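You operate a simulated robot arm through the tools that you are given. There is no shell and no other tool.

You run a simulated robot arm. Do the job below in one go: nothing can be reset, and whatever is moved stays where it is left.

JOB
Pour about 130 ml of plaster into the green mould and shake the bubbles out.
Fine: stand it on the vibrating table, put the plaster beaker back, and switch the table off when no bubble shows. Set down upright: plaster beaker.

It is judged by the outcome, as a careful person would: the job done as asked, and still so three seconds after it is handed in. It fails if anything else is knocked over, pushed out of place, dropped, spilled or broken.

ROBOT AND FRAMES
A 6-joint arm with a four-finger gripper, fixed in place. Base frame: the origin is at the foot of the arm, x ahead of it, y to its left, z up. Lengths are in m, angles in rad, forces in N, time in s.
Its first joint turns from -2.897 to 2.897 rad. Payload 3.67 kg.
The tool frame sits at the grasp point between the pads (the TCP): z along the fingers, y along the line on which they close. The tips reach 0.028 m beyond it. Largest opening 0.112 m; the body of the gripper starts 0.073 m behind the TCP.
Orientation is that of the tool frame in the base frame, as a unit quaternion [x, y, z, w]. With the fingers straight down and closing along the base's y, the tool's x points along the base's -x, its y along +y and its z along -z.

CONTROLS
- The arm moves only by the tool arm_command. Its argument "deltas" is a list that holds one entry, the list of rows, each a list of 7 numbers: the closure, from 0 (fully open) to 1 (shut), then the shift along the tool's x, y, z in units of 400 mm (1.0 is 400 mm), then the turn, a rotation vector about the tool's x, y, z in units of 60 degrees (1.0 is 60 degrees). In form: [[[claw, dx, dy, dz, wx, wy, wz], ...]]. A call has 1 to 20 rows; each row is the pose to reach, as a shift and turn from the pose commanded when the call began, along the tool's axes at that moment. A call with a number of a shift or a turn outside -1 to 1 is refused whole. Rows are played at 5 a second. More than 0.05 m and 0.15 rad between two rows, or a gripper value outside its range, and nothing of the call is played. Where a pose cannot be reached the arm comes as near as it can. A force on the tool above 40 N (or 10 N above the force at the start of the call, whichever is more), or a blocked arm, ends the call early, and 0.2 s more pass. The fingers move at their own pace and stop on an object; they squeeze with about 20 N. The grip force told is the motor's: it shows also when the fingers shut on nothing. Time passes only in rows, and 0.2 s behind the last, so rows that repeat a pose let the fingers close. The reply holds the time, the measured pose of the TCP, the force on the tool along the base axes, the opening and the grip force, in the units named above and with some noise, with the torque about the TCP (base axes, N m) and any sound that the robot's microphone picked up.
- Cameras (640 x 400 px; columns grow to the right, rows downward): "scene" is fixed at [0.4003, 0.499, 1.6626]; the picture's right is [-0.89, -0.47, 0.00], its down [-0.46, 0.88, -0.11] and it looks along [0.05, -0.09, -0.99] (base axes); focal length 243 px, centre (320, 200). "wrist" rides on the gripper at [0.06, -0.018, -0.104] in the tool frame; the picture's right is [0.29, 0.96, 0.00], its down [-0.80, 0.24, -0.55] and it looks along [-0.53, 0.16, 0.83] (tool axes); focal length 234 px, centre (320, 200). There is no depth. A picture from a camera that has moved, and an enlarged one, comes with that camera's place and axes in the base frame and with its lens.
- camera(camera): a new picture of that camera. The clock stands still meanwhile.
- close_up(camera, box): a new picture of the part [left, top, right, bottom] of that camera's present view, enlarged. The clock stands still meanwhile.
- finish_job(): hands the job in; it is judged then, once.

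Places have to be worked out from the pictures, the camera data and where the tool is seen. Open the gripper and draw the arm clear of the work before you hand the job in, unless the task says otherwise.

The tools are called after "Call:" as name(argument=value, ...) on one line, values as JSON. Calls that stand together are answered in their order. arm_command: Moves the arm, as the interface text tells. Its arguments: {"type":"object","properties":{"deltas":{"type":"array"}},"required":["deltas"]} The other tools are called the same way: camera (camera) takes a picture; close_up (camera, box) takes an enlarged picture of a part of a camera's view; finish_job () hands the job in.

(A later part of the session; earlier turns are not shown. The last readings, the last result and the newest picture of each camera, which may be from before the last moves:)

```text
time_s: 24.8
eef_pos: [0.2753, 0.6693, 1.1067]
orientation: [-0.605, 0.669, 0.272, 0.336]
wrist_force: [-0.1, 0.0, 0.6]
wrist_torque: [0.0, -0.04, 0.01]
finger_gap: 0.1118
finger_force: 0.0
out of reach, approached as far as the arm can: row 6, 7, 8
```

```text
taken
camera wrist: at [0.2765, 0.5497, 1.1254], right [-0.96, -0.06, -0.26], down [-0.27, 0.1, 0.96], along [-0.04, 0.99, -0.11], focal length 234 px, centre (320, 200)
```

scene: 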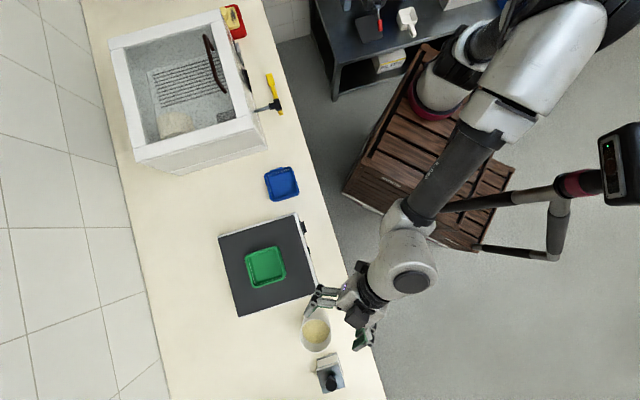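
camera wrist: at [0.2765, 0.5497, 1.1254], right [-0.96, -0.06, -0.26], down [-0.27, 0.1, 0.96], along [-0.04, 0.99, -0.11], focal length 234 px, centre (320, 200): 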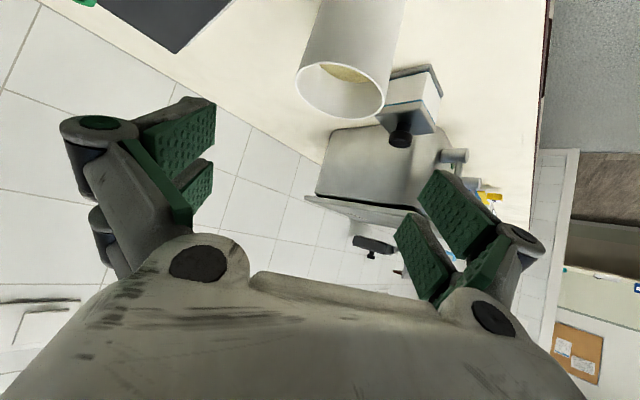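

The arm couldn't fold that close to the base, so it stopped short (TCP 0.275, 0.669, 1.107, pitch ≈51°). Nearer the beaker it should be reachable. I'll move forward to a waypoint above the beaker and see.

Call:
arm_command(deltas=[[[0, -0.043, 0.0008, 0.078, 0, 0, 0], [0, -0.0865, 0.0015, 0.155, 0, 0, 0], [0, -0.0865, 0.0015, 0.155, 0, 0, 0]]])

Call:
camera(camera="wrist")

Call:
camera(camera="scene")

```text
time_s: 25.6
eef_pos: [0.283, 0.7385, 1.0951]
orientation: [-0.605, 0.668, 0.272, 0.337]
wrist_force: [-0.1, -0.5, -0.8]
wrist_torque: [0.03, 0.0, 0.0]
finger_gap: 0.112
finger_force: 0.1
```

```text
taken
camera wrist: at [0.2844, 0.6195, 1.1131], right [-0.96, -0.07, -0.27], down [-0.27, 0.1, 0.96], along [-0.04, 0.99, -0.11], focal length 234 px, centre (320, 200)
```

wrist: 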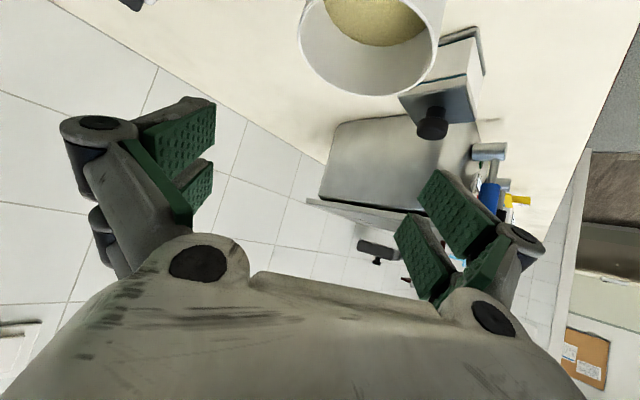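

```text
taken
```

scene: 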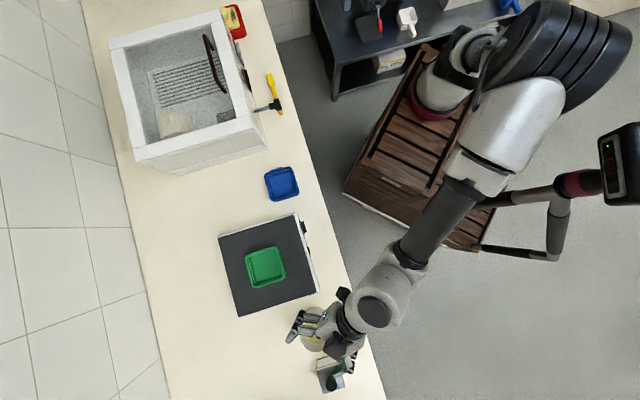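

That works: commands continue from the pose actually reached, and the box and device are undisturbed. I level the finger line (a 3° turn) and come down about 60% of the way over the beaker, then check alignment.

Call:
arm_command(deltas=[[[0, 0.045, 0.006, 0.047, 0, 0, 0.017], [0, 0.09, 0.012, 0.094, 0, 0, 0.034], [0, 0.132, 0.018, 0.138, 0, 0, 0.0522], [0, 0.132, 0.018, 0.138, 0, 0, 0.0522]]])

Call:
camera(camera="wrist")

Call:
close_up(camera="scene", box=[270, 280, 390, 400])

```text
time_s: 26.6
eef_pos: [0.2794, 0.749, 1.0179]
orientation: [-0.587, 0.684, 0.281, 0.33]
wrist_force: [-0.9, 0.3, 0.3]
wrist_torque: [-0.01, 0.01, -0.05]
finger_gap: 0.1119
finger_force: 0.1
```

```text
taken
camera wrist: at [0.2784, 0.63, 1.0364], right [-0.97, -0.03, -0.23], down [-0.23, 0.1, 0.97], along [-0.01, 0.99, -0.11], focal length 234 px, centre (320, 200)
```

wrist: 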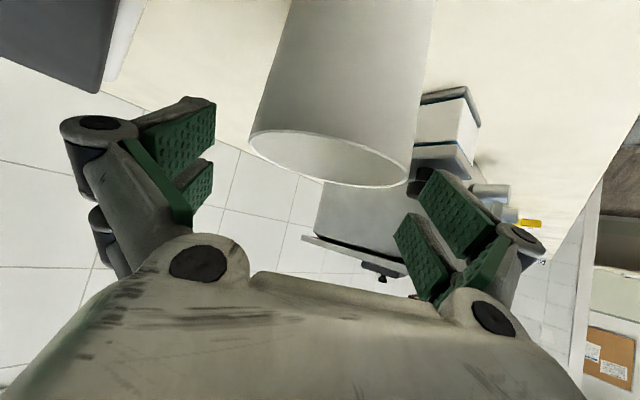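

```text
3.33 times, centred on (330, 340) of scene
camera zoom: at [0.4003, 0.499, 1.6626], right [-0.89, -0.47, 0.0], down [-0.46, 0.88, -0.11], along [0.05, -0.09, -0.99], focal length 811 px, centre (287, -267)
```

zoom: 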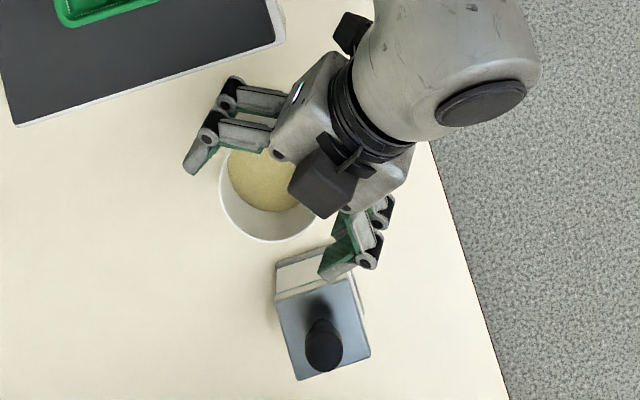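

The alignment matches: the rim centre projects where expected, and the right finger tip will pass about 2.5 cm from the knob device. I descend to grasp height (TCP z≈0.968), still open.

Call:
arm_command(deltas=[[[0, 0.03, 0.002, 0.03, 0, 0, 0], [0, 0.06, 0.0035, 0.062, 0, 0, 0], [0, 0.0875, 0.005, 0.0905, 0, 0, 0], [0, 0.0875, 0.005, 0.0905, 0, 0, 0]]])

Call:
camera(camera="wrist")

Call:
close_up(camera="scene", box=[270, 280, 390, 400])

```text
time_s: 27.6
eef_pos: [0.279, 0.7563, 0.9697]
orientation: [-0.587, 0.684, 0.28, 0.329]
wrist_force: [-0.6, -1.1, 0.1]
wrist_torque: [-0.03, 0.01, 0.01]
finger_gap: 0.1119
finger_force: 0.1
```

```text
taken
camera wrist: at [0.2779, 0.6368, 0.9866], right [-0.97, -0.03, -0.23], down [-0.23, 0.1, 0.97], along [-0.01, 0.99, -0.11], focal length 234 px, centre (320, 200)
```

wrist: 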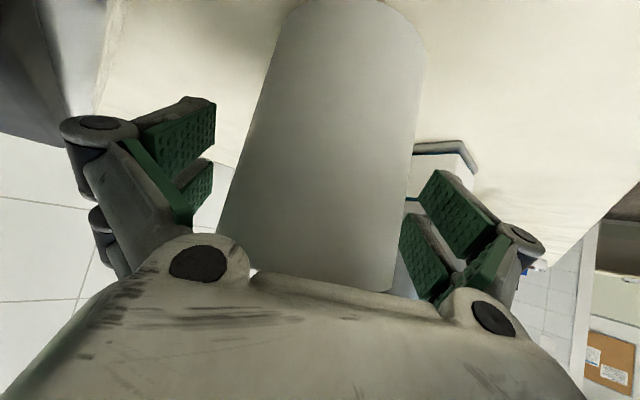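

```text
3.33 times, centred on (330, 340) of scene
camera zoom: at [0.4003, 0.499, 1.6626], right [-0.89, -0.47, 0.0], down [-0.46, 0.88, -0.11], along [0.05, -0.09, -0.99], focal length 811 px, centre (287, -267)
```

zoom: 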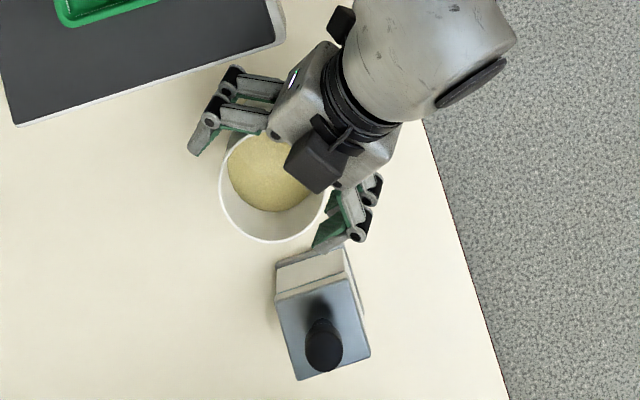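

The beaker is between the pads and nothing is touched. I close on it gradually.

Call:
arm_command(deltas=[[[0.1, 0, 0, 0, 0, 0, 0], [0.2, 0, 0, 0, 0, 0, 0], [0.28, 0, 0, 0, 0, 0, 0], [0.35, 0, 0, 0, 0, 0, 0], [0.35, 0, 0, 0, 0, 0, 0], [0.35, 0, 0, 0, 0, 0, 0]]])

Call:
camera(camera="wrist")

Call:
close_up(camera="scene", box=[270, 280, 390, 400])

```text
time_s: 29.0
eef_pos: [0.2789, 0.7575, 0.9703]
orientation: [-0.586, 0.684, 0.281, 0.33]
wrist_force: [-1.4, 0.3, 1.9]
wrist_torque: [0.01, 0.22, 0.03]
finger_gap: 0.0798
finger_force: 20.0
```

```text
taken
camera wrist: at [0.2778, 0.6369, 0.987], right [-0.97, -0.03, -0.23], down [-0.23, 0.1, 0.97], along [-0.01, 0.99, -0.11], focal length 234 px, centre (320, 200)
```

wrist: 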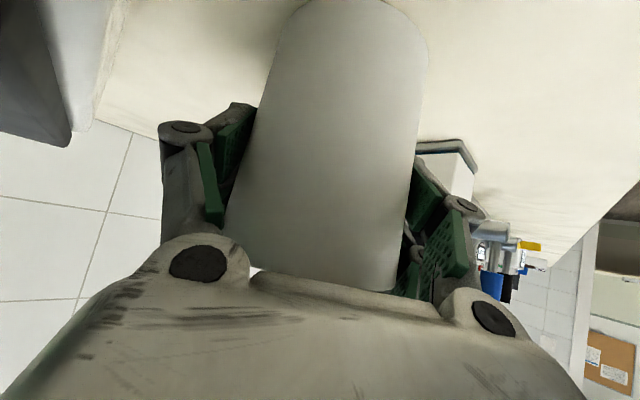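

```text
3.33 times, centred on (330, 340) of scene
camera zoom: at [0.4003, 0.499, 1.6626], right [-0.89, -0.47, 0.0], down [-0.46, 0.88, -0.11], along [0.05, -0.09, -0.99], focal length 811 px, centre (287, -267)
```

zoom: 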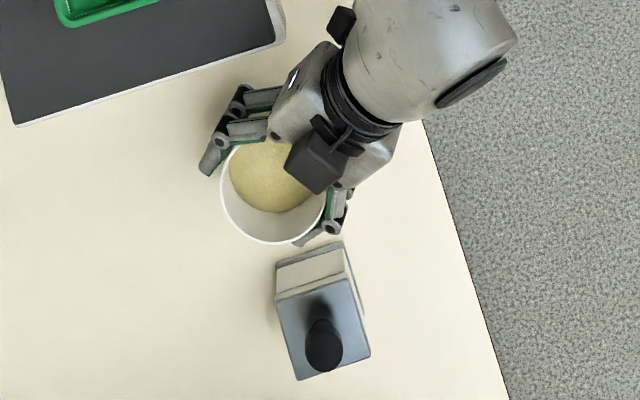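

Gripped at 0.080 m with 20 N. I lift straight up 0.10 m in small steps and read the weight.

Call:
arm_command(deltas=[[[0.4, -0.02, 0, -0.016, 0, 0, 0], [0.4, -0.06, 0, -0.048, 0, 0, 0], [0.4, -0.11, 0, -0.088, 0, 0, 0], [0.4, -0.155, 0, -0.124, 0, 0, 0], [0.4, -0.195, 0, -0.156, 0, 0, 0], [0.4, -0.195, 0, -0.156, 0, 0, 0]]])

Call:
camera(camera="wrist")

Call:
camera(camera="scene")

```text
time_s: 30.4
eef_pos: [0.2779, 0.7569, 1.07]
orientation: [-0.587, 0.684, 0.282, 0.329]
wrist_force: [-1.1, 0.7, -3.9]
wrist_torque: [0.02, -0.03, -0.02]
finger_gap: 0.0798
finger_force: 19.9
```

```text
taken
camera wrist: at [0.277, 0.6368, 1.0872], right [-0.97, -0.03, -0.23], down [-0.23, 0.1, 0.97], along [-0.01, 0.99, -0.11], focal length 234 px, centre (320, 200)
```

wrist: 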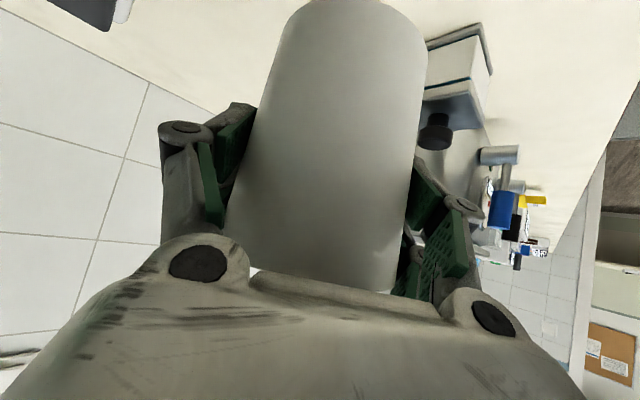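

```text
taken
```

scene: 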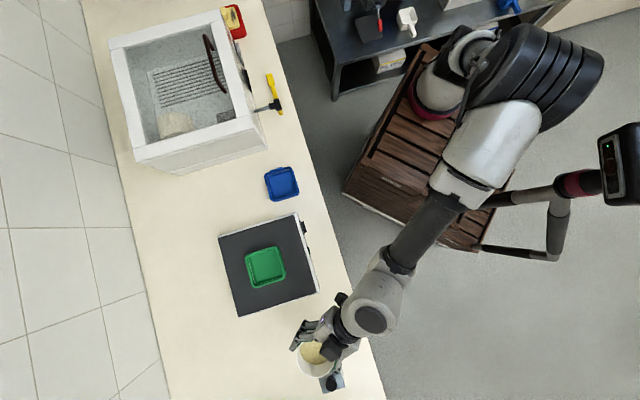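

The beaker is lifted cleanly, with a weight of about 3.9 N including plaster. The mould's centre computes to about (0.478, 0.661) with its rim near z≈1.00. I'll carry the beaker to the right of the mould (11 cm short of its centre, bottom at z≈1.03), yawing the heading to 60°.

Call:
arm_command(deltas=[[[0.4, -0.003, -0.045, -0.016, 0.046, 0, 0.037], [0.4, -0.007, -0.092, -0.031, 0.092, 0, 0.074], [0.4, -0.01, -0.138, -0.047, 0.138, 0, 0.11], [0.4, -0.013, -0.183, -0.063, 0.184, 0, 0.147], [0.4, -0.017, -0.23, -0.078, 0.23, 0, 0.184], [0.4, -0.02, -0.275, -0.094, 0.276, 0.001, 0.221], [0.4, -0.02, -0.275, -0.094, 0.276, 0.001, 0.221]]])

Call:
camera(camera="scene")

Call:
camera(camera="wrist")

```text
time_s: 32.0
eef_pos: [0.3834, 0.716, 1.0997]
orientation: [-0.45, 0.781, 0.214, 0.376]
wrist_force: [1.0, -0.2, -3.5]
wrist_torque: [0.03, 0.0, 0.01]
finger_gap: 0.0796
finger_force: 19.6
```

```text
taken
```

scene: 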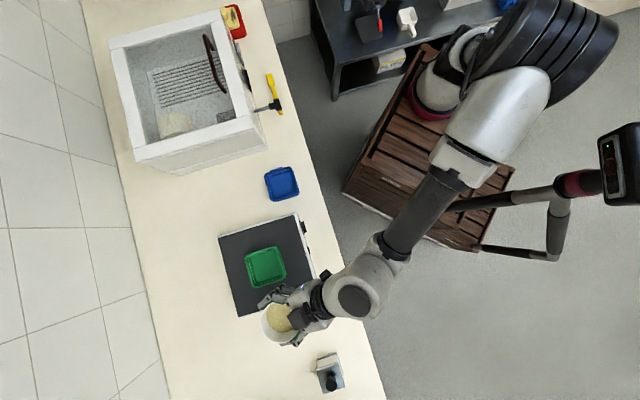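

```text
taken
camera wrist: at [0.3379, 0.6041, 1.1174], right [-0.92, 0.32, -0.23], down [-0.18, 0.18, 0.97], along [0.35, 0.93, -0.11], focal length 234 px, centre (320, 200)
```

wrist: 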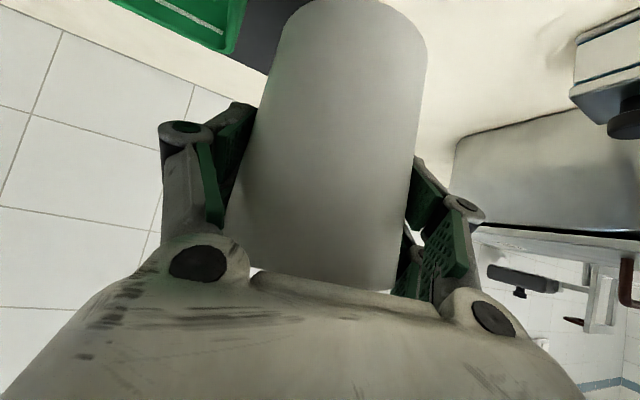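

Overhead I can see both the mould and the beaker. I now tilt the beaker 40° toward the mould in place, which is still below the pouring angle by my estimate, and check.

Call:
arm_command(deltas=[[[0.4, 0, 0, 0, -0.07, 0, 0.087], [0.4, 0, 0, 0, -0.14, 0, 0.173], [0.4, 0, 0, 0, -0.208, 0, 0.26], [0.4, 0, 0, 0, -0.278, 0, 0.347], [0.4, 0, 0, 0, -0.348, 0, 0.433], [0.4, 0, 0, 0, -0.417, 0, 0.52], [0.4, 0, 0, 0, -0.417, 0, 0.52]]])

Call:
camera(camera="scene")

Call:
close_up(camera="scene", box=[210, 220, 350, 350])

Call:
camera(camera="wrist")

```text
time_s: 33.6
eef_pos: [0.3819, 0.7211, 1.1073]
orientation: [-0.339, 0.805, 0.441, 0.207]
wrist_force: [5.6, -2.3, -7.1]
wrist_torque: [0.35, 0.18, 0.23]
finger_gap: 0.0793
finger_force: 19.7
out of reach, approached as far as the arm can: row 4, 5, 6, 7
```

```text
taken
```

scene: 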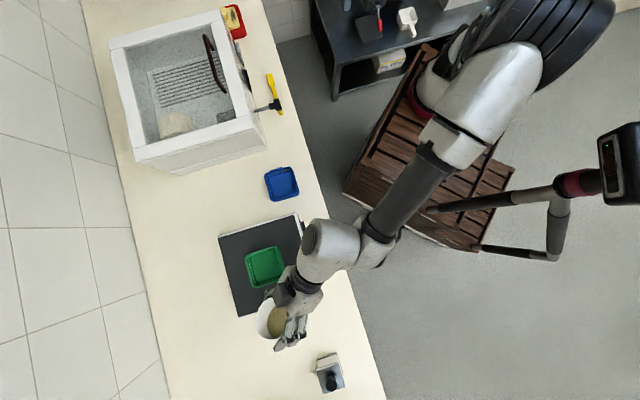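

```text
3.08 times, centred on (280, 285) of scene
camera zoom: at [0.4003, 0.499, 1.6626], right [-0.89, -0.47, 0.0], down [-0.46, 0.88, -0.11], along [0.05, -0.09, -0.99], focal length 749 px, centre (443, -62)
```

zoom: 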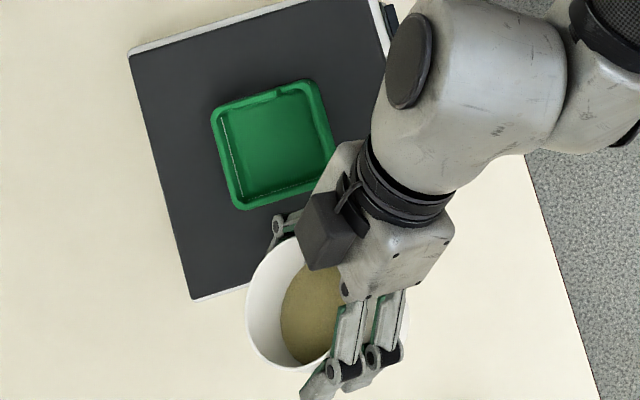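

```text
taken
camera wrist: at [0.3488, 0.6046, 1.1137], right [-0.89, 0.26, 0.36], down [0.35, -0.09, 0.93], along [0.28, 0.96, -0.01], focal length 234 px, centre (320, 200)
```

wrist: 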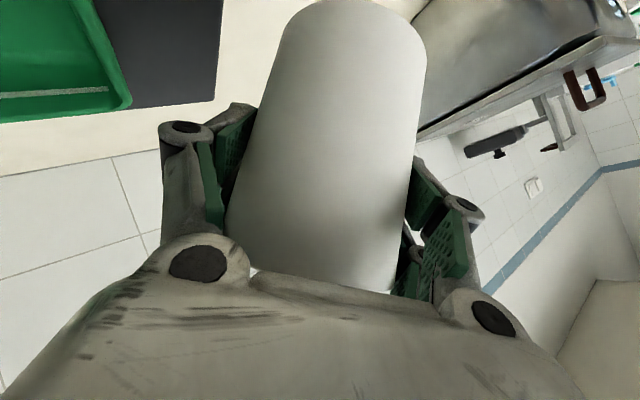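

Rolling sideways hits a reach limit at about 35°, and a finger would be under the lip. Pouring forward is better, tilting about the finger line so the fingers stay at the sides. No plaster has left the beaker. I first bring it back upright here.

Call:
arm_command(deltas=[[[0.4, 0.002, -0.003, 0, 0.067, -0.005, -0.071], [0.4, 0.004, -0.006, 0, 0.133, -0.01, -0.142], [0.4, 0.007, -0.009, 0, 0.2, -0.015, -0.213], [0.4, 0.009, -0.012, 0, 0.267, -0.02, -0.284], [0.4, 0.011, -0.015, 0, 0.334, -0.024, -0.355], [0.4, 0.0137, -0.018, -0.001, 0.4, -0.029, -0.425], [0.4, 0.0137, -0.018, -0.001, 0.4, -0.029, -0.425]]])

Call:
camera(camera="scene")

Call:
close_up(camera="scene", box=[210, 220, 350, 350])

```text
time_s: 35.2
eef_pos: [0.3837, 0.7164, 1.1]
orientation: [-0.438, 0.791, 0.217, 0.368]
wrist_force: [0.1, -0.4, -4.5]
wrist_torque: [-0.01, 0.0, 0.02]
finger_gap: 0.0796
finger_force: 19.7
out of reach, approached as far as the arm can: row 1, 2, 3
```

```text
taken
```

scene: 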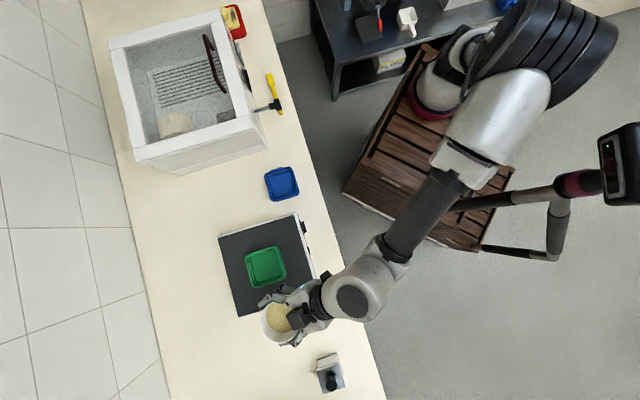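

```text
3.08 times, centred on (280, 285) of scene
camera zoom: at [0.4003, 0.499, 1.6626], right [-0.89, -0.47, 0.0], down [-0.46, 0.88, -0.11], along [0.05, -0.09, -0.99], focal length 749 px, centre (443, -62)
```

zoom: 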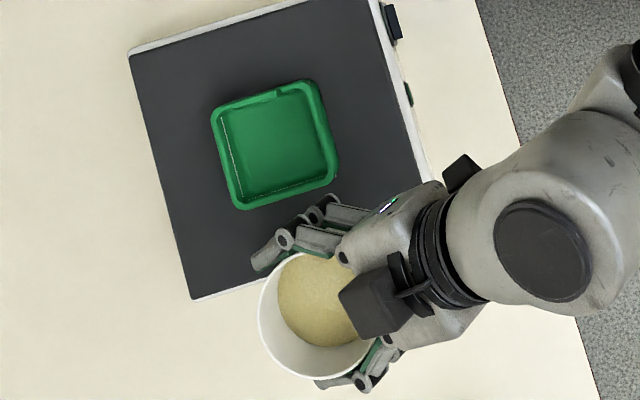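

The beaker is upright again and nothing has spilled. Now I move to a spot in front of the table and right of the mould, while turning the heading to 45° and tilting 38° forward, still below pouring.

Call:
arm_command(deltas=[[[0.4, 0.024, -0.006, -0.019, 0.018, 0.089, 0.029], [0.4, 0.049, -0.012, -0.037, 0.037, 0.179, 0.058], [0.4, 0.073, -0.018, -0.056, 0.055, 0.268, 0.087], [0.4, 0.098, -0.023, -0.075, 0.074, 0.357, 0.116], [0.4, 0.122, -0.029, -0.094, 0.092, 0.446, 0.145], [0.4, 0.147, -0.035, -0.112, 0.111, 0.536, 0.174], [0.4, 0.171, -0.041, -0.131, 0.1295, 0.625, 0.2033], [0.4, 0.171, -0.041, -0.131, 0.1295, 0.625, 0.2033]]])

Call:
camera(camera="scene")

Call:
camera(camera="wrist")

```text
time_s: 37.0
eef_pos: [0.3534, 0.637, 1.0796]
orientation: [-0.374, 0.921, 0.049, 0.098]
wrist_force: [0.5, -0.2, -3.4]
wrist_torque: [0.02, -0.08, -0.01]
finger_gap: 0.0792
finger_force: 20.6
```

```text
taken
```

scene: 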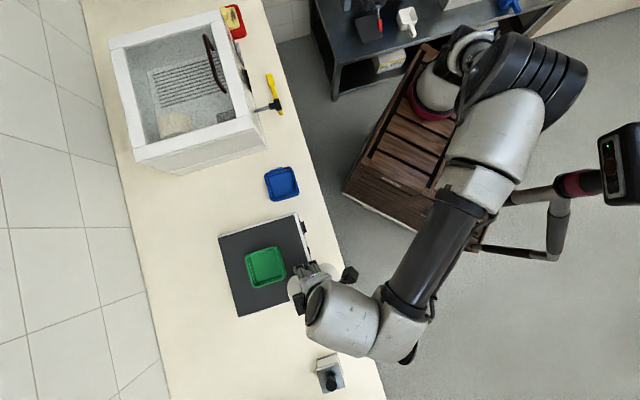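

```text
taken
camera wrist: at [0.308, 0.5655, 1.1676], right [-0.87, 0.49, -0.04], down [0.31, 0.62, 0.72], along [0.38, 0.61, -0.69], focal length 234 px, centre (320, 200)
```

wrist: 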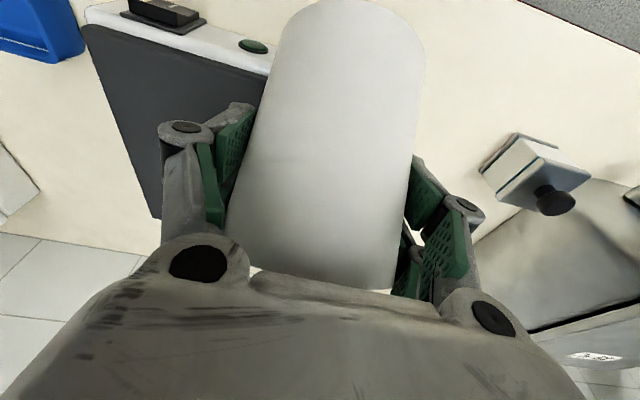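

I'm exactly on target at a 39° tilt, and the mould is visible and undisturbed. I move the beaker in front of the mould, so the lip will be about 1 cm short of the mould's centre and 4 cm above its rim.

Call:
arm_command(deltas=[[[0.4, -0.028, -0.043, 0.013, 0, 0, 0], [0.4, -0.057, -0.086, 0.026, 0, 0, 0], [0.4, -0.086, -0.129, 0.039, 0, 0, 0], [0.4, -0.114, -0.1715, 0.052, 0, 0, 0], [0.4, -0.114, -0.1715, 0.052, 0, 0, 0]]])

Call:
close_up(camera="scene", box=[210, 210, 350, 340])

Call:
camera(camera="wrist")

```text
time_s: 38.2
eef_pos: [0.4362, 0.6211, 1.0685]
orientation: [-0.374, 0.921, 0.05, 0.099]
wrist_force: [-0.5, -0.4, -3.1]
wrist_torque: [0.06, -0.08, -0.05]
finger_gap: 0.0791
finger_force: 20.3
```

```text
3.08 times, centred on (280, 275) of scene
camera zoom: at [0.4003, 0.499, 1.6626], right [-0.89, -0.47, 0.0], down [-0.46, 0.88, -0.11], along [0.05, -0.09, -0.99], focal length 749 px, centre (443, -31)
```

zoom: 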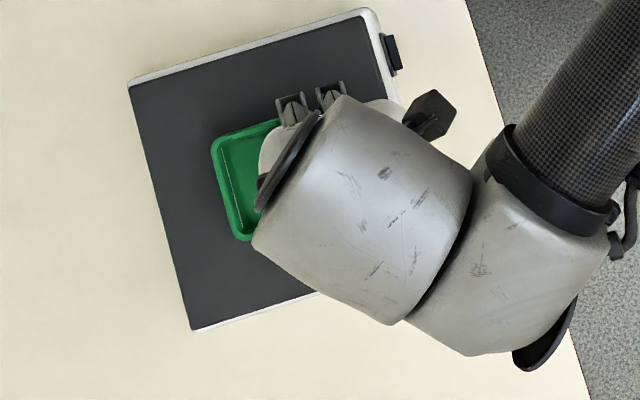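

```text
taken
camera wrist: at [0.3913, 0.5509, 1.1555], right [-0.87, 0.49, -0.04], down [0.31, 0.62, 0.72], along [0.38, 0.61, -0.69], focal length 234 px, centre (320, 200)
```

wrist: 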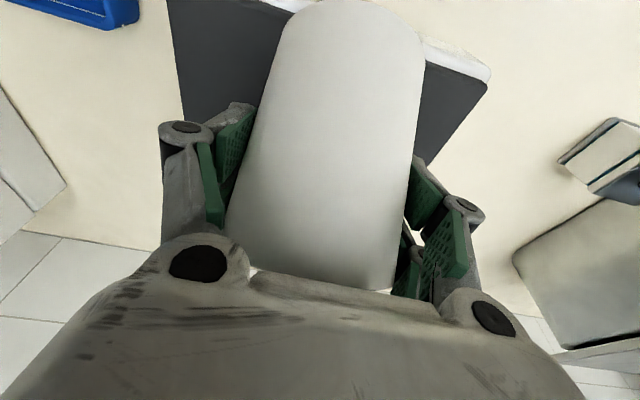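

The far half of the mould, with its fill line, stays visible from above. I now tilt on to about 48° in small steps and watch.

Call:
arm_command(deltas=[[[0.4, 0, 0, 0, 0, 0.05, 0], [0.4, 0, 0, 0, 0, 0.1, 0], [0.4, 0, 0, 0, 0, 0.15, 0], [0.4, 0, 0, 0, 0, 0.15, 0]]])

Call:
close_up(camera="scene", box=[230, 230, 300, 300])

Call:
camera(camera="wrist")

```text
time_s: 39.2
eef_pos: [0.4373, 0.6225, 1.0685]
orientation: [-0.377, 0.926, 0.021, 0.025]
wrist_force: [0.4, 0.1, -2.9]
wrist_torque: [0.11, -0.11, 0.01]
finger_gap: 0.0793
finger_force: 20.4
```

```text
5.71 times, centred on (265, 265) of scene
camera zoom: at [0.4003, 0.499, 1.6626], right [-0.89, -0.47, 0.0], down [-0.46, 0.88, -0.11], along [0.05, -0.09, -0.99], focal length 1391 px, centre (634, -171)
```

zoom: 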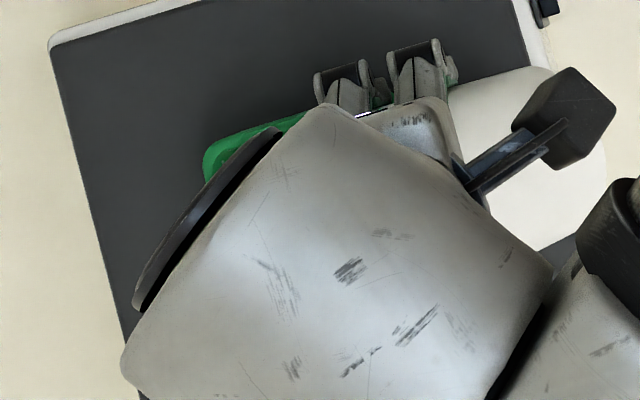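

```text
taken
camera wrist: at [0.4017, 0.5609, 1.1672], right [-0.88, 0.48, 0.0], down [0.38, 0.7, 0.61], along [0.29, 0.53, -0.79], focal length 234 px, centre (320, 200)
```

wrist: 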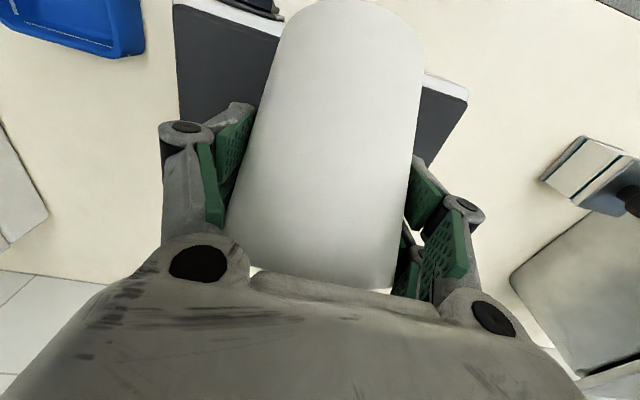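

The wrist now hides the mould from overhead, so I'll pour in portions and look in between. First portion: tilt to about 58°, hold about a second, then tilt back to about 42°.

Call:
arm_command(deltas=[[[0.4, 0, 0, 0, 0, 0.035, 0], [0.4, 0, 0, 0, 0, 0.07, 0], [0.4, 0, 0, 0, 0, 0.105, 0], [0.4, 0, 0, 0, 0, 0.14, 0], [0.4, 0, 0, 0, 0, 0.168, 0], [0.4, 0, 0, 0, 0, 0.168, 0], [0.4, 0, 0, 0, 0, 0.168, 0], [0.4, 0, 0, 0, 0, 0.168, 0]]])

Call:
camera(camera="wrist")

Call:
close_up(camera="scene", box=[210, 210, 350, 340])

```text
time_s: 41.0
eef_pos: [0.4373, 0.6207, 1.0681]
orientation: [-0.377, 0.924, -0.012, -0.056]
wrist_force: [-0.5, 0.6, -2.7]
wrist_torque: [0.09, -0.07, 0.05]
finger_gap: 0.0792
finger_force: 20.0
```

```text
taken
camera wrist: at [0.415, 0.5737, 1.1772], right [-0.87, 0.48, 0.05], down [0.45, 0.76, 0.46], along [0.19, 0.43, -0.88], focal length 234 px, centre (320, 200)
```

wrist: 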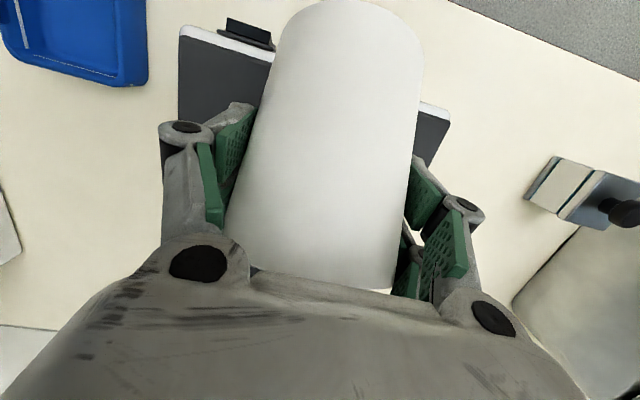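

```text
3.08 times, centred on (280, 275) of scene
camera zoom: at [0.4003, 0.499, 1.6626], right [-0.89, -0.47, 0.0], down [-0.46, 0.88, -0.11], along [0.05, -0.09, -0.99], focal length 749 px, centre (443, -31)
```

zoom: 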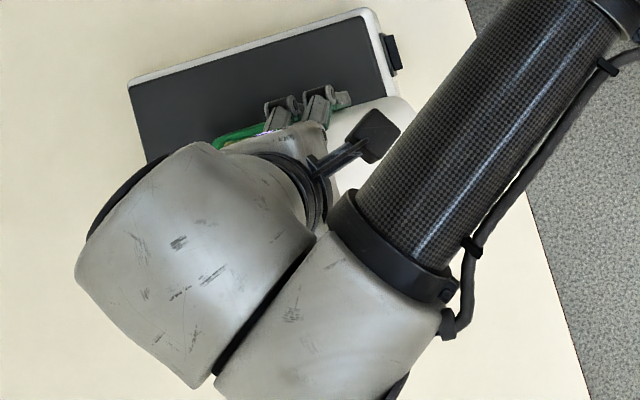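

The tilt is 58° with force about −2.7 N, lighter than before, so some plaster seems to have gone over. I tilt back to 41°, hold a moment for drips, then back off to the side to look.

Call:
arm_command(deltas=[[[0.4, 0, 0, 0, 0, -0.07, 0], [0.4, 0, 0, 0, 0, -0.14, 0], [0.4, 0, 0, 0, 0, -0.21, 0], [0.4, 0, 0, 0, 0, -0.28, 0], [0.4, 0, 0, 0, 0, -0.28, 0], [0.4, 0, 0, 0, 0, -0.28, 0], [0.4, 0.031, 0.043, -0.003, 0, -0.28, 0], [0.4, 0.062, 0.086, -0.006, 0, -0.28, 0], [0.4, 0.093, 0.129, -0.009, 0, -0.28, 0], [0.4, 0.124, 0.1715, -0.0125, 0, -0.28, 0], [0.4, 0.124, 0.1715, -0.0125, 0, -0.28, 0]]])

Call:
close_up(camera="scene", box=[210, 210, 350, 340])

Call:
close_up(camera="scene", box=[238, 240, 294, 290])

```text
time_s: 43.4
eef_pos: [0.3531, 0.6364, 1.0806]
orientation: [-0.376, 0.922, 0.043, 0.08]
wrist_force: [0.2, 0.1, -2.2]
wrist_torque: [0.1, -0.06, -0.03]
finger_gap: 0.0793
finger_force: 20.0
```

```text
3.08 times, centred on (280, 275) of scene
camera zoom: at [0.4003, 0.499, 1.6626], right [-0.89, -0.47, 0.0], down [-0.46, 0.88, -0.11], along [0.05, -0.09, -0.99], focal length 749 px, centre (443, -31)
```

zoom: 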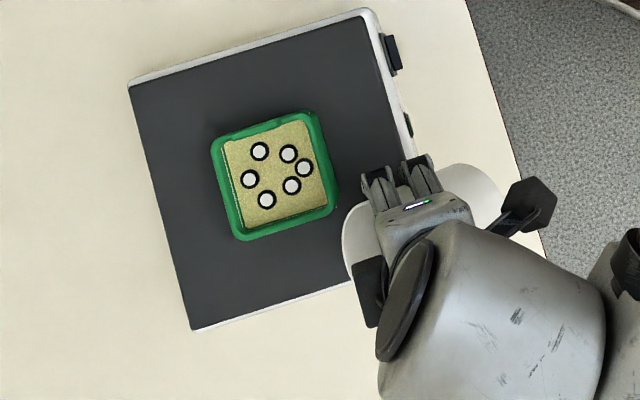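

```text
8.00 times, centred on (266, 265) of scene
camera zoom: at [0.4003, 0.499, 1.6626], right [-0.89, -0.47, 0.0], down [-0.46, 0.88, -0.11], along [0.05, -0.09, -0.99], focal length 1947 px, centre (752, -320)
```

zoom: 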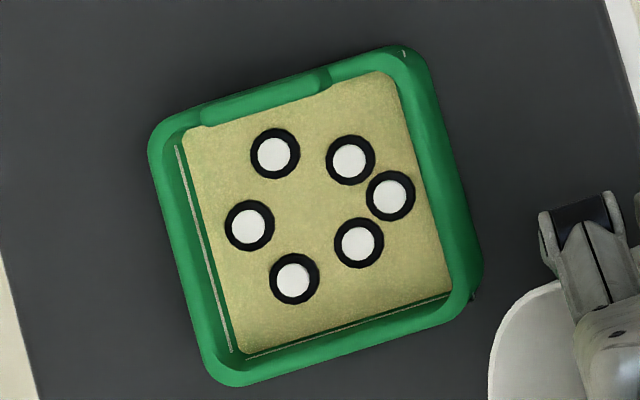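

The first portion is in: plaster covers the mould floor, six bubbles show, and the level is still clearly below the white fill line (I estimate 55–60 ml). Nothing is spilled. I return to the pour position for the second portion.

Call:
arm_command(deltas=[[[0.4, -0.028, -0.043, 0.012, 0, 0, 0], [0.4, -0.057, -0.086, 0.024, 0, 0, 0], [0.4, -0.086, -0.129, 0.036, 0, 0, 0], [0.4, -0.114, -0.1725, 0.048, 0, 0, 0], [0.4, -0.114, -0.1725, 0.048, 0, 0, 0]]])

Call:
arm_command(deltas=[[[0.4, 0, 0, 0, 0, 0.08, 0], [0.4, 0, 0, 0, 0, 0.16, 0], [0.4, 0, 0, 0, 0, 0.24, 0], [0.4, 0, 0, 0, 0, 0.28, 0], [0.4, 0, 0, 0, 0, 0.32, 0], [0.4, 0, 0, 0, 0, 0.355, 0], [0.4, 0, 0, 0, 0, 0.38, 0], [0.4, 0, 0, 0, 0, 0.38, 0], [0.4, 0, 0, 0, 0, 0.38, 0], [0.4, 0, 0, 0, 0, 0.38, 0], [0.4, 0, 0, 0, 0, 0.3, 0], [0.4, 0, 0, 0, 0, 0.2, 0], [0.4, 0, 0, 0, 0, 0.1, 0], [0.4, 0, 0, 0, 0, 0, 0], [0.4, 0, 0, 0, 0, 0, 0], [0.4, 0, 0, 0, 0, 0, 0]]])

Call:
close_up(camera="scene", box=[210, 210, 350, 340])

```text
time_s: 44.6
eef_pos: [0.4343, 0.6214, 1.0678]
orientation: [-0.375, 0.923, 0.043, 0.08]
wrist_force: [0.8, -0.2, -2.5]
wrist_torque: [0.04, -0.04, -0.01]
finger_gap: 0.0791
finger_force: 19.9
```

```text
time_s: 48.0
eef_pos: [0.4357, 0.6208, 1.0684]
orientation: [-0.377, 0.922, 0.043, 0.08]
wrist_force: [0.1, 0.2, -1.4]
wrist_torque: [-0.02, -0.02, 0.01]
finger_gap: 0.079
finger_force: 20.5
```

```text
3.08 times, centred on (280, 275) of scene
camera zoom: at [0.4003, 0.499, 1.6626], right [-0.89, -0.47, 0.0], down [-0.46, 0.88, -0.11], along [0.05, -0.09, -0.99], focal length 749 px, centre (443, -31)
```

zoom: 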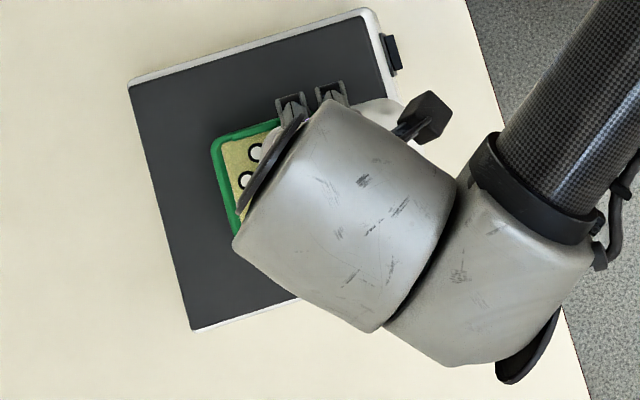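

Second portion poured, to about 64°. I back off to the side again to compare the level with the fill line.

Call:
arm_command(deltas=[[[0.4, 0.028, 0.043, -0.012, 0, 0, 0], [0.4, 0.057, 0.086, -0.024, 0, 0, 0], [0.4, 0.086, 0.129, -0.036, 0, 0, 0], [0.4, 0.114, 0.1725, -0.048, 0, 0, 0], [0.4, 0.114, 0.1725, -0.048, 0, 0, 0]]])

Call:
close_up(camera="scene", box=[210, 210, 350, 340])

Call:
close_up(camera="scene", box=[238, 240, 294, 290])

Call:
close_up(camera="scene", box=[244, 254, 268, 284])

```text
time_s: 49.2
eef_pos: [0.354, 0.6366, 1.0806]
orientation: [-0.376, 0.922, 0.043, 0.079]
wrist_force: [-0.1, -0.4, -1.9]
wrist_torque: [0.04, -0.09, 0.04]
finger_gap: 0.0792
finger_force: 20.3
```

```text
3.08 times, centred on (280, 275) of scene
camera zoom: at [0.4003, 0.499, 1.6626], right [-0.89, -0.47, 0.0], down [-0.46, 0.88, -0.11], along [0.05, -0.09, -0.99], focal length 749 px, centre (443, -31)
```

zoom: 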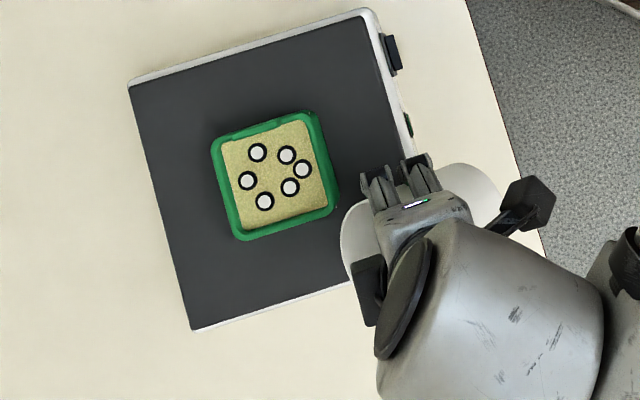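

```text
8.00 times, centred on (266, 265) of scene
camera zoom: at [0.4003, 0.499, 1.6626], right [-0.89, -0.47, 0.0], down [-0.46, 0.88, -0.11], along [0.05, -0.09, -0.99], focal length 1947 px, centre (752, -320)
```

zoom: 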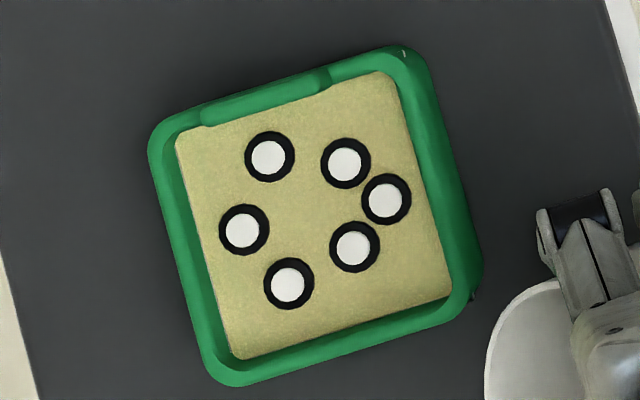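

```text
13.33 times, centred on (256, 269) of scene
camera zoom: at [0.4003, 0.499, 1.6626], right [-0.89, -0.47, 0.0], down [-0.46, 0.88, -0.11], along [0.05, -0.09, -0.99], focal length 3245 px, centre (1173, -720)
```

zoom: 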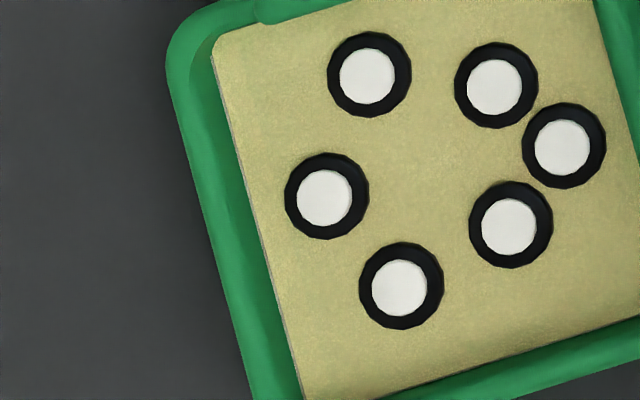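

The plaster edge now sits practically on the fill line. To cross-check the volume, I'll bring the beaker upright to exactly the pose where I viewed its level before pouring and compare the drop inside it.

Call:
arm_command(deltas=[[[0.4, -0.025, 0.011, -0.0015, -0.015, -0.083, -0.026], [0.4, -0.05, 0.023, -0.003, -0.031, -0.166, -0.051], [0.4, -0.074, 0.034, -0.0043, -0.046, -0.249, -0.077], [0.4, -0.099, 0.046, -0.0058, -0.061, -0.333, -0.103], [0.4, -0.124, 0.057, -0.0072, -0.076, -0.416, -0.129], [0.4, -0.149, 0.068, -0.0086, -0.092, -0.499, -0.154], [0.4, -0.173, 0.08, -0.01, -0.107, -0.582, -0.18], [0.4, -0.198, 0.0913, -0.0115, -0.122, -0.665, -0.2057], [0.4, -0.198, 0.0913, -0.0115, -0.122, -0.665, -0.2057], [0.4, -0.198, 0.0913, -0.0115, -0.122, -0.665, -0.2057]]])

Call:
close_up(camera="scene", box=[210, 220, 350, 350])

Call:
close_up(camera="scene", box=[255, 295, 305, 345])

```text
time_s: 51.4
eef_pos: [0.3842, 0.7152, 1.1006]
orientation: [-0.437, 0.791, 0.217, 0.37]
wrist_force: [-0.5, 0.3, -1.9]
wrist_torque: [-0.01, 0.01, 0.0]
finger_gap: 0.0791
finger_force: 19.9
```

```text
3.08 times, centred on (280, 285) of scene
camera zoom: at [0.4003, 0.499, 1.6626], right [-0.89, -0.47, 0.0], down [-0.46, 0.88, -0.11], along [0.05, -0.09, -0.99], focal length 749 px, centre (443, -62)
```

zoom: 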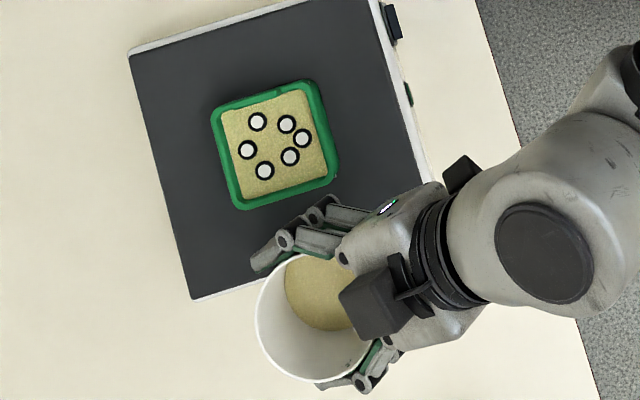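

```text
8.00 times, centred on (280, 320) of scene
camera zoom: at [0.4003, 0.499, 1.6626], right [-0.89, -0.47, 0.0], down [-0.46, 0.88, -0.11], along [0.05, -0.09, -0.99], focal length 1947 px, centre (640, -760)
```

zoom: 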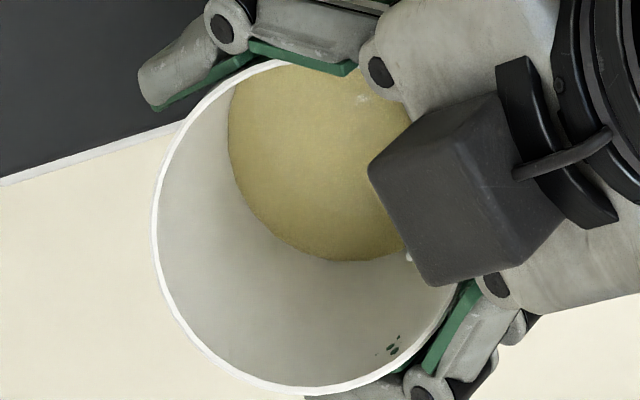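

The weight dropped from about 3.55 N to about 1.75 N, so roughly 1.8 N of plaster was poured. That fits about 130 ml, and the mould level is at its line. Before returning the beaker, I'll check from the wrist camera whether it tilted in the grip.

Call:
camera(camera="wrist")

Call:
close_up(camera="scene", box=[244, 254, 268, 284])

Call:
close_up(camera="scene", box=[255, 270, 285, 290])

```text
taken
camera wrist: at [0.3361, 0.6058, 1.1186], right [-0.92, 0.35, -0.2], down [-0.15, 0.18, 0.97], along [0.38, 0.92, -0.11], focal length 234 px, centre (320, 200)
```

wrist: 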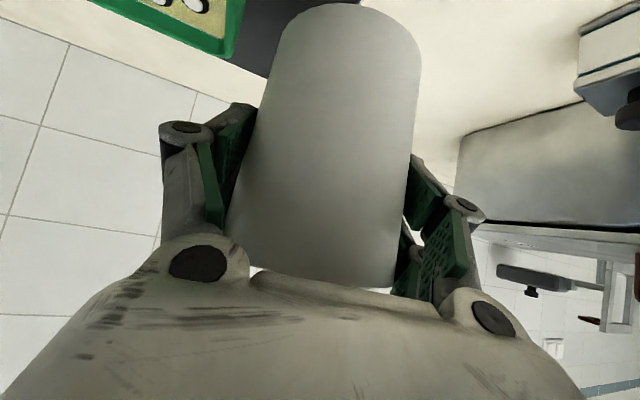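

```text
13.33 times, centred on (256, 269) of scene
camera zoom: at [0.4003, 0.499, 1.6626], right [-0.89, -0.47, 0.0], down [-0.46, 0.88, -0.11], along [0.05, -0.09, -0.99], focal length 3245 px, centre (1173, -720)
```

zoom: 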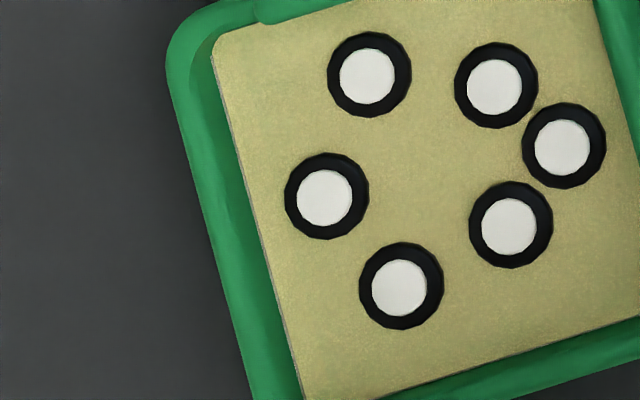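

```text
16.00 times, centred on (270, 280) of scene
camera zoom: at [0.4003, 0.499, 1.6626], right [-0.89, -0.47, 0.0], down [-0.46, 0.88, -0.11], along [0.05, -0.09, -0.99], focal length 3894 px, centre (1120, -1080)
```

zoom: 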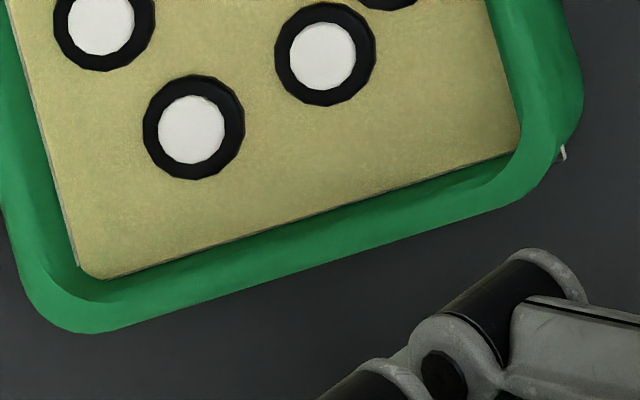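

The plaster sits right at the fill line on both visible walls. The beaker slid only a few millimetres in the grip and isn't tilted noticeably. I carry it back above its original spot with the original heading.

Call:
arm_command(deltas=[[[0.4, 0.016, 0.046, 0.0024, -0.047, -0.001, -0.042], [0.4, 0.0315, 0.093, 0.005, -0.094, -0.002, -0.085], [0.4, 0.047, 0.139, 0.007, -0.141, -0.003, -0.127], [0.4, 0.063, 0.185, 0.01, -0.188, -0.0045, -0.169], [0.4, 0.079, 0.232, 0.012, -0.235, -0.0057, -0.212], [0.4, 0.0945, 0.278, 0.0145, -0.2817, -0.0068, -0.2542], [0.4, 0.0945, 0.278, 0.0145, -0.2817, -0.0068, -0.2542]]])

Call:
camera(camera="scene")

Call:
camera(camera="wrist")

```text
time_s: 53.0
eef_pos: [0.2776, 0.7581, 1.0694]
orientation: [-0.587, 0.685, 0.28, 0.329]
wrist_force: [0.2, -0.1, -2.9]
wrist_torque: [0.01, -0.02, -0.01]
finger_gap: 0.0791
finger_force: 20.6
```

```text
taken
```

scene: 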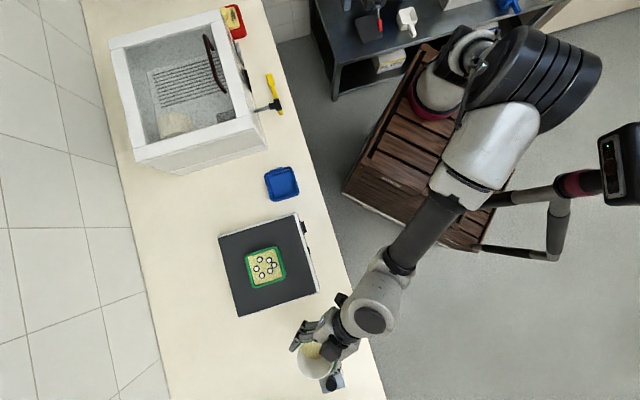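

```text
taken
camera wrist: at [0.2769, 0.6385, 1.086], right [-0.97, -0.03, -0.23], down [-0.23, 0.1, 0.97], along [-0.01, 0.99, -0.11], focal length 234 px, centre (320, 200)
```

wrist: 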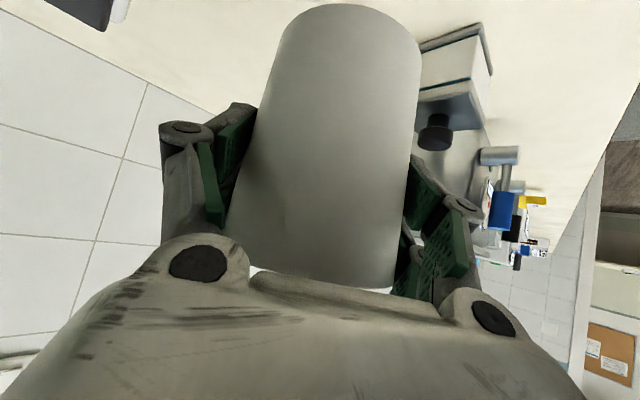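

The beaker is above its place. I lower to just above the bench, then continue in small steps watching the vertical force.

Call:
arm_command(deltas=[[[0.4, 0.05, -0.001, 0.04, 0, 0, 0], [0.4, 0.1, -0.002, 0.08, 0, 0, 0], [0.4, 0.15, -0.003, 0.12, 0, 0, 0], [0.4, 0.18, -0.004, 0.144, 0, 0, 0], [0.4, 0.18, -0.004, 0.144, 0, 0, 0]]])

Call:
arm_command(deltas=[[[0.4, 0.004, 0, 0.0032, 0, 0, 0], [0.4, 0.008, 0, 0.0064, 0, 0, 0], [0.4, 0.008, 0, 0.0064, 0, 0, 0]]])

```text
time_s: 54.2
eef_pos: [0.2796, 0.757, 0.9767]
orientation: [-0.588, 0.683, 0.282, 0.328]
wrist_force: [0.6, 0.4, -2.1]
wrist_torque: [0.01, 0.01, -0.01]
finger_gap: 0.0792
finger_force: 19.8
```

```text
time_s: 55.0
eef_pos: [0.2798, 0.7571, 0.9719]
orientation: [-0.587, 0.684, 0.281, 0.33]
wrist_force: [0.2, -0.3, -2.4]
wrist_torque: [-0.01, -0.01, 0.0]
finger_gap: 0.079
finger_force: 19.5
```

No contact yet at z=0.972. I continue in about 2 mm steps.

Call:
arm_command(deltas=[[[0.4, 0.004, 0, 0.0032, 0, 0, 0], [0.4, 0.004, 0, 0.0032, 0, 0, 0]]])

Call:
arm_command(deltas=[[[0.4, 0.004, 0, 0.0032, 0, 0, 0], [0.4, 0.004, 0, 0.0032, 0, 0, 0]]])

Call:
arm_command(deltas=[[[0.4, 0.003, 0, 0.0024, 0, 0, 0], [0.4, 0.003, 0, 0.0024, 0, 0, 0]]])

```text
time_s: 55.6
eef_pos: [0.2798, 0.7573, 0.9694]
orientation: [-0.586, 0.685, 0.281, 0.329]
wrist_force: [0.1, -0.4, -2.6]
wrist_torque: [0.01, 0.01, -0.02]
finger_gap: 0.079
finger_force: 20.0
```

```text
time_s: 56.2
eef_pos: [0.2792, 0.7582, 0.9683]
orientation: [-0.586, 0.684, 0.281, 0.33]
wrist_force: [1.1, 0.9, 4.4]
wrist_torque: [-0.2, 0.0, 0.0]
finger_gap: 0.0792
finger_force: 20.0
```

```text
time_s: 56.8
eef_pos: [0.2793, 0.7599, 0.9681]
orientation: [-0.586, 0.684, 0.282, 0.33]
wrist_force: [4.7, 1.7, 11.5]
wrist_torque: [-0.33, -0.13, 0.05]
finger_gap: 0.0793
finger_force: 20.2
```

Contact with the bench at z≈0.968. I relieve the load slightly and open the fingers slowly.

Call:
arm_command(deltas=[[[0.4, -0.004, 0, -0.0032, 0, 0, 0], [0.35, -0.004, 0, -0.0032, 0, 0, 0], [0.27, -0.004, 0, -0.0032, 0, 0, 0], [0.2, -0.004, 0, -0.0032, 0, 0, 0], [0.1, -0.004, 0, -0.0032, 0, 0, 0], [0.0, -0.004, 0, -0.0032, 0, 0, 0], [0.0, -0.004, 0, -0.0032, 0, 0, 0]]])

Call:
close_up(camera="scene", box=[270, 280, 390, 400])

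Call:
camera(camera="wrist")

```text
time_s: 58.4
eef_pos: [0.2788, 0.7573, 0.9684]
orientation: [-0.587, 0.684, 0.281, 0.33]
wrist_force: [0.0, -0.1, 0.2]
wrist_torque: [-0.03, 0.01, 0.0]
finger_gap: 0.1121
finger_force: 0.0
```

```text
3.33 times, centred on (330, 340) of scene
camera zoom: at [0.4003, 0.499, 1.6626], right [-0.89, -0.47, 0.0], down [-0.46, 0.88, -0.11], along [0.05, -0.09, -0.99], focal length 811 px, centre (287, -267)
```

zoom: 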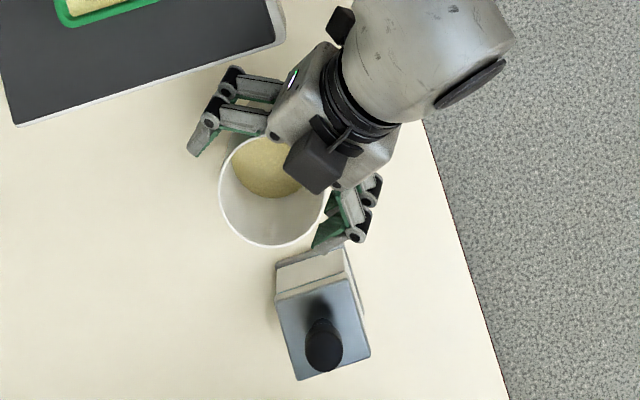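

```text
taken
camera wrist: at [0.278, 0.6376, 0.9863], right [-0.97, -0.03, -0.23], down [-0.23, 0.1, 0.97], along [-0.01, 0.99, -0.11], focal length 234 px, centre (320, 200)
```

wrist: 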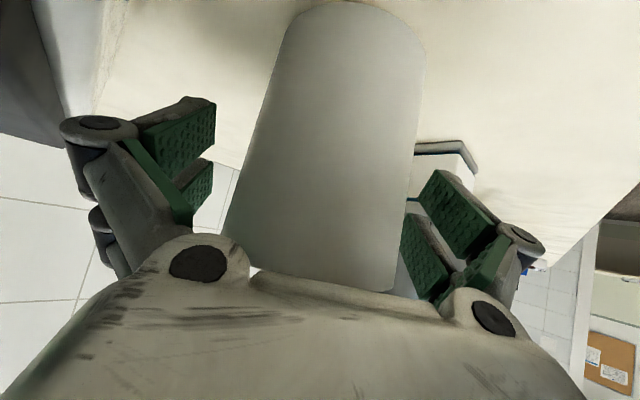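

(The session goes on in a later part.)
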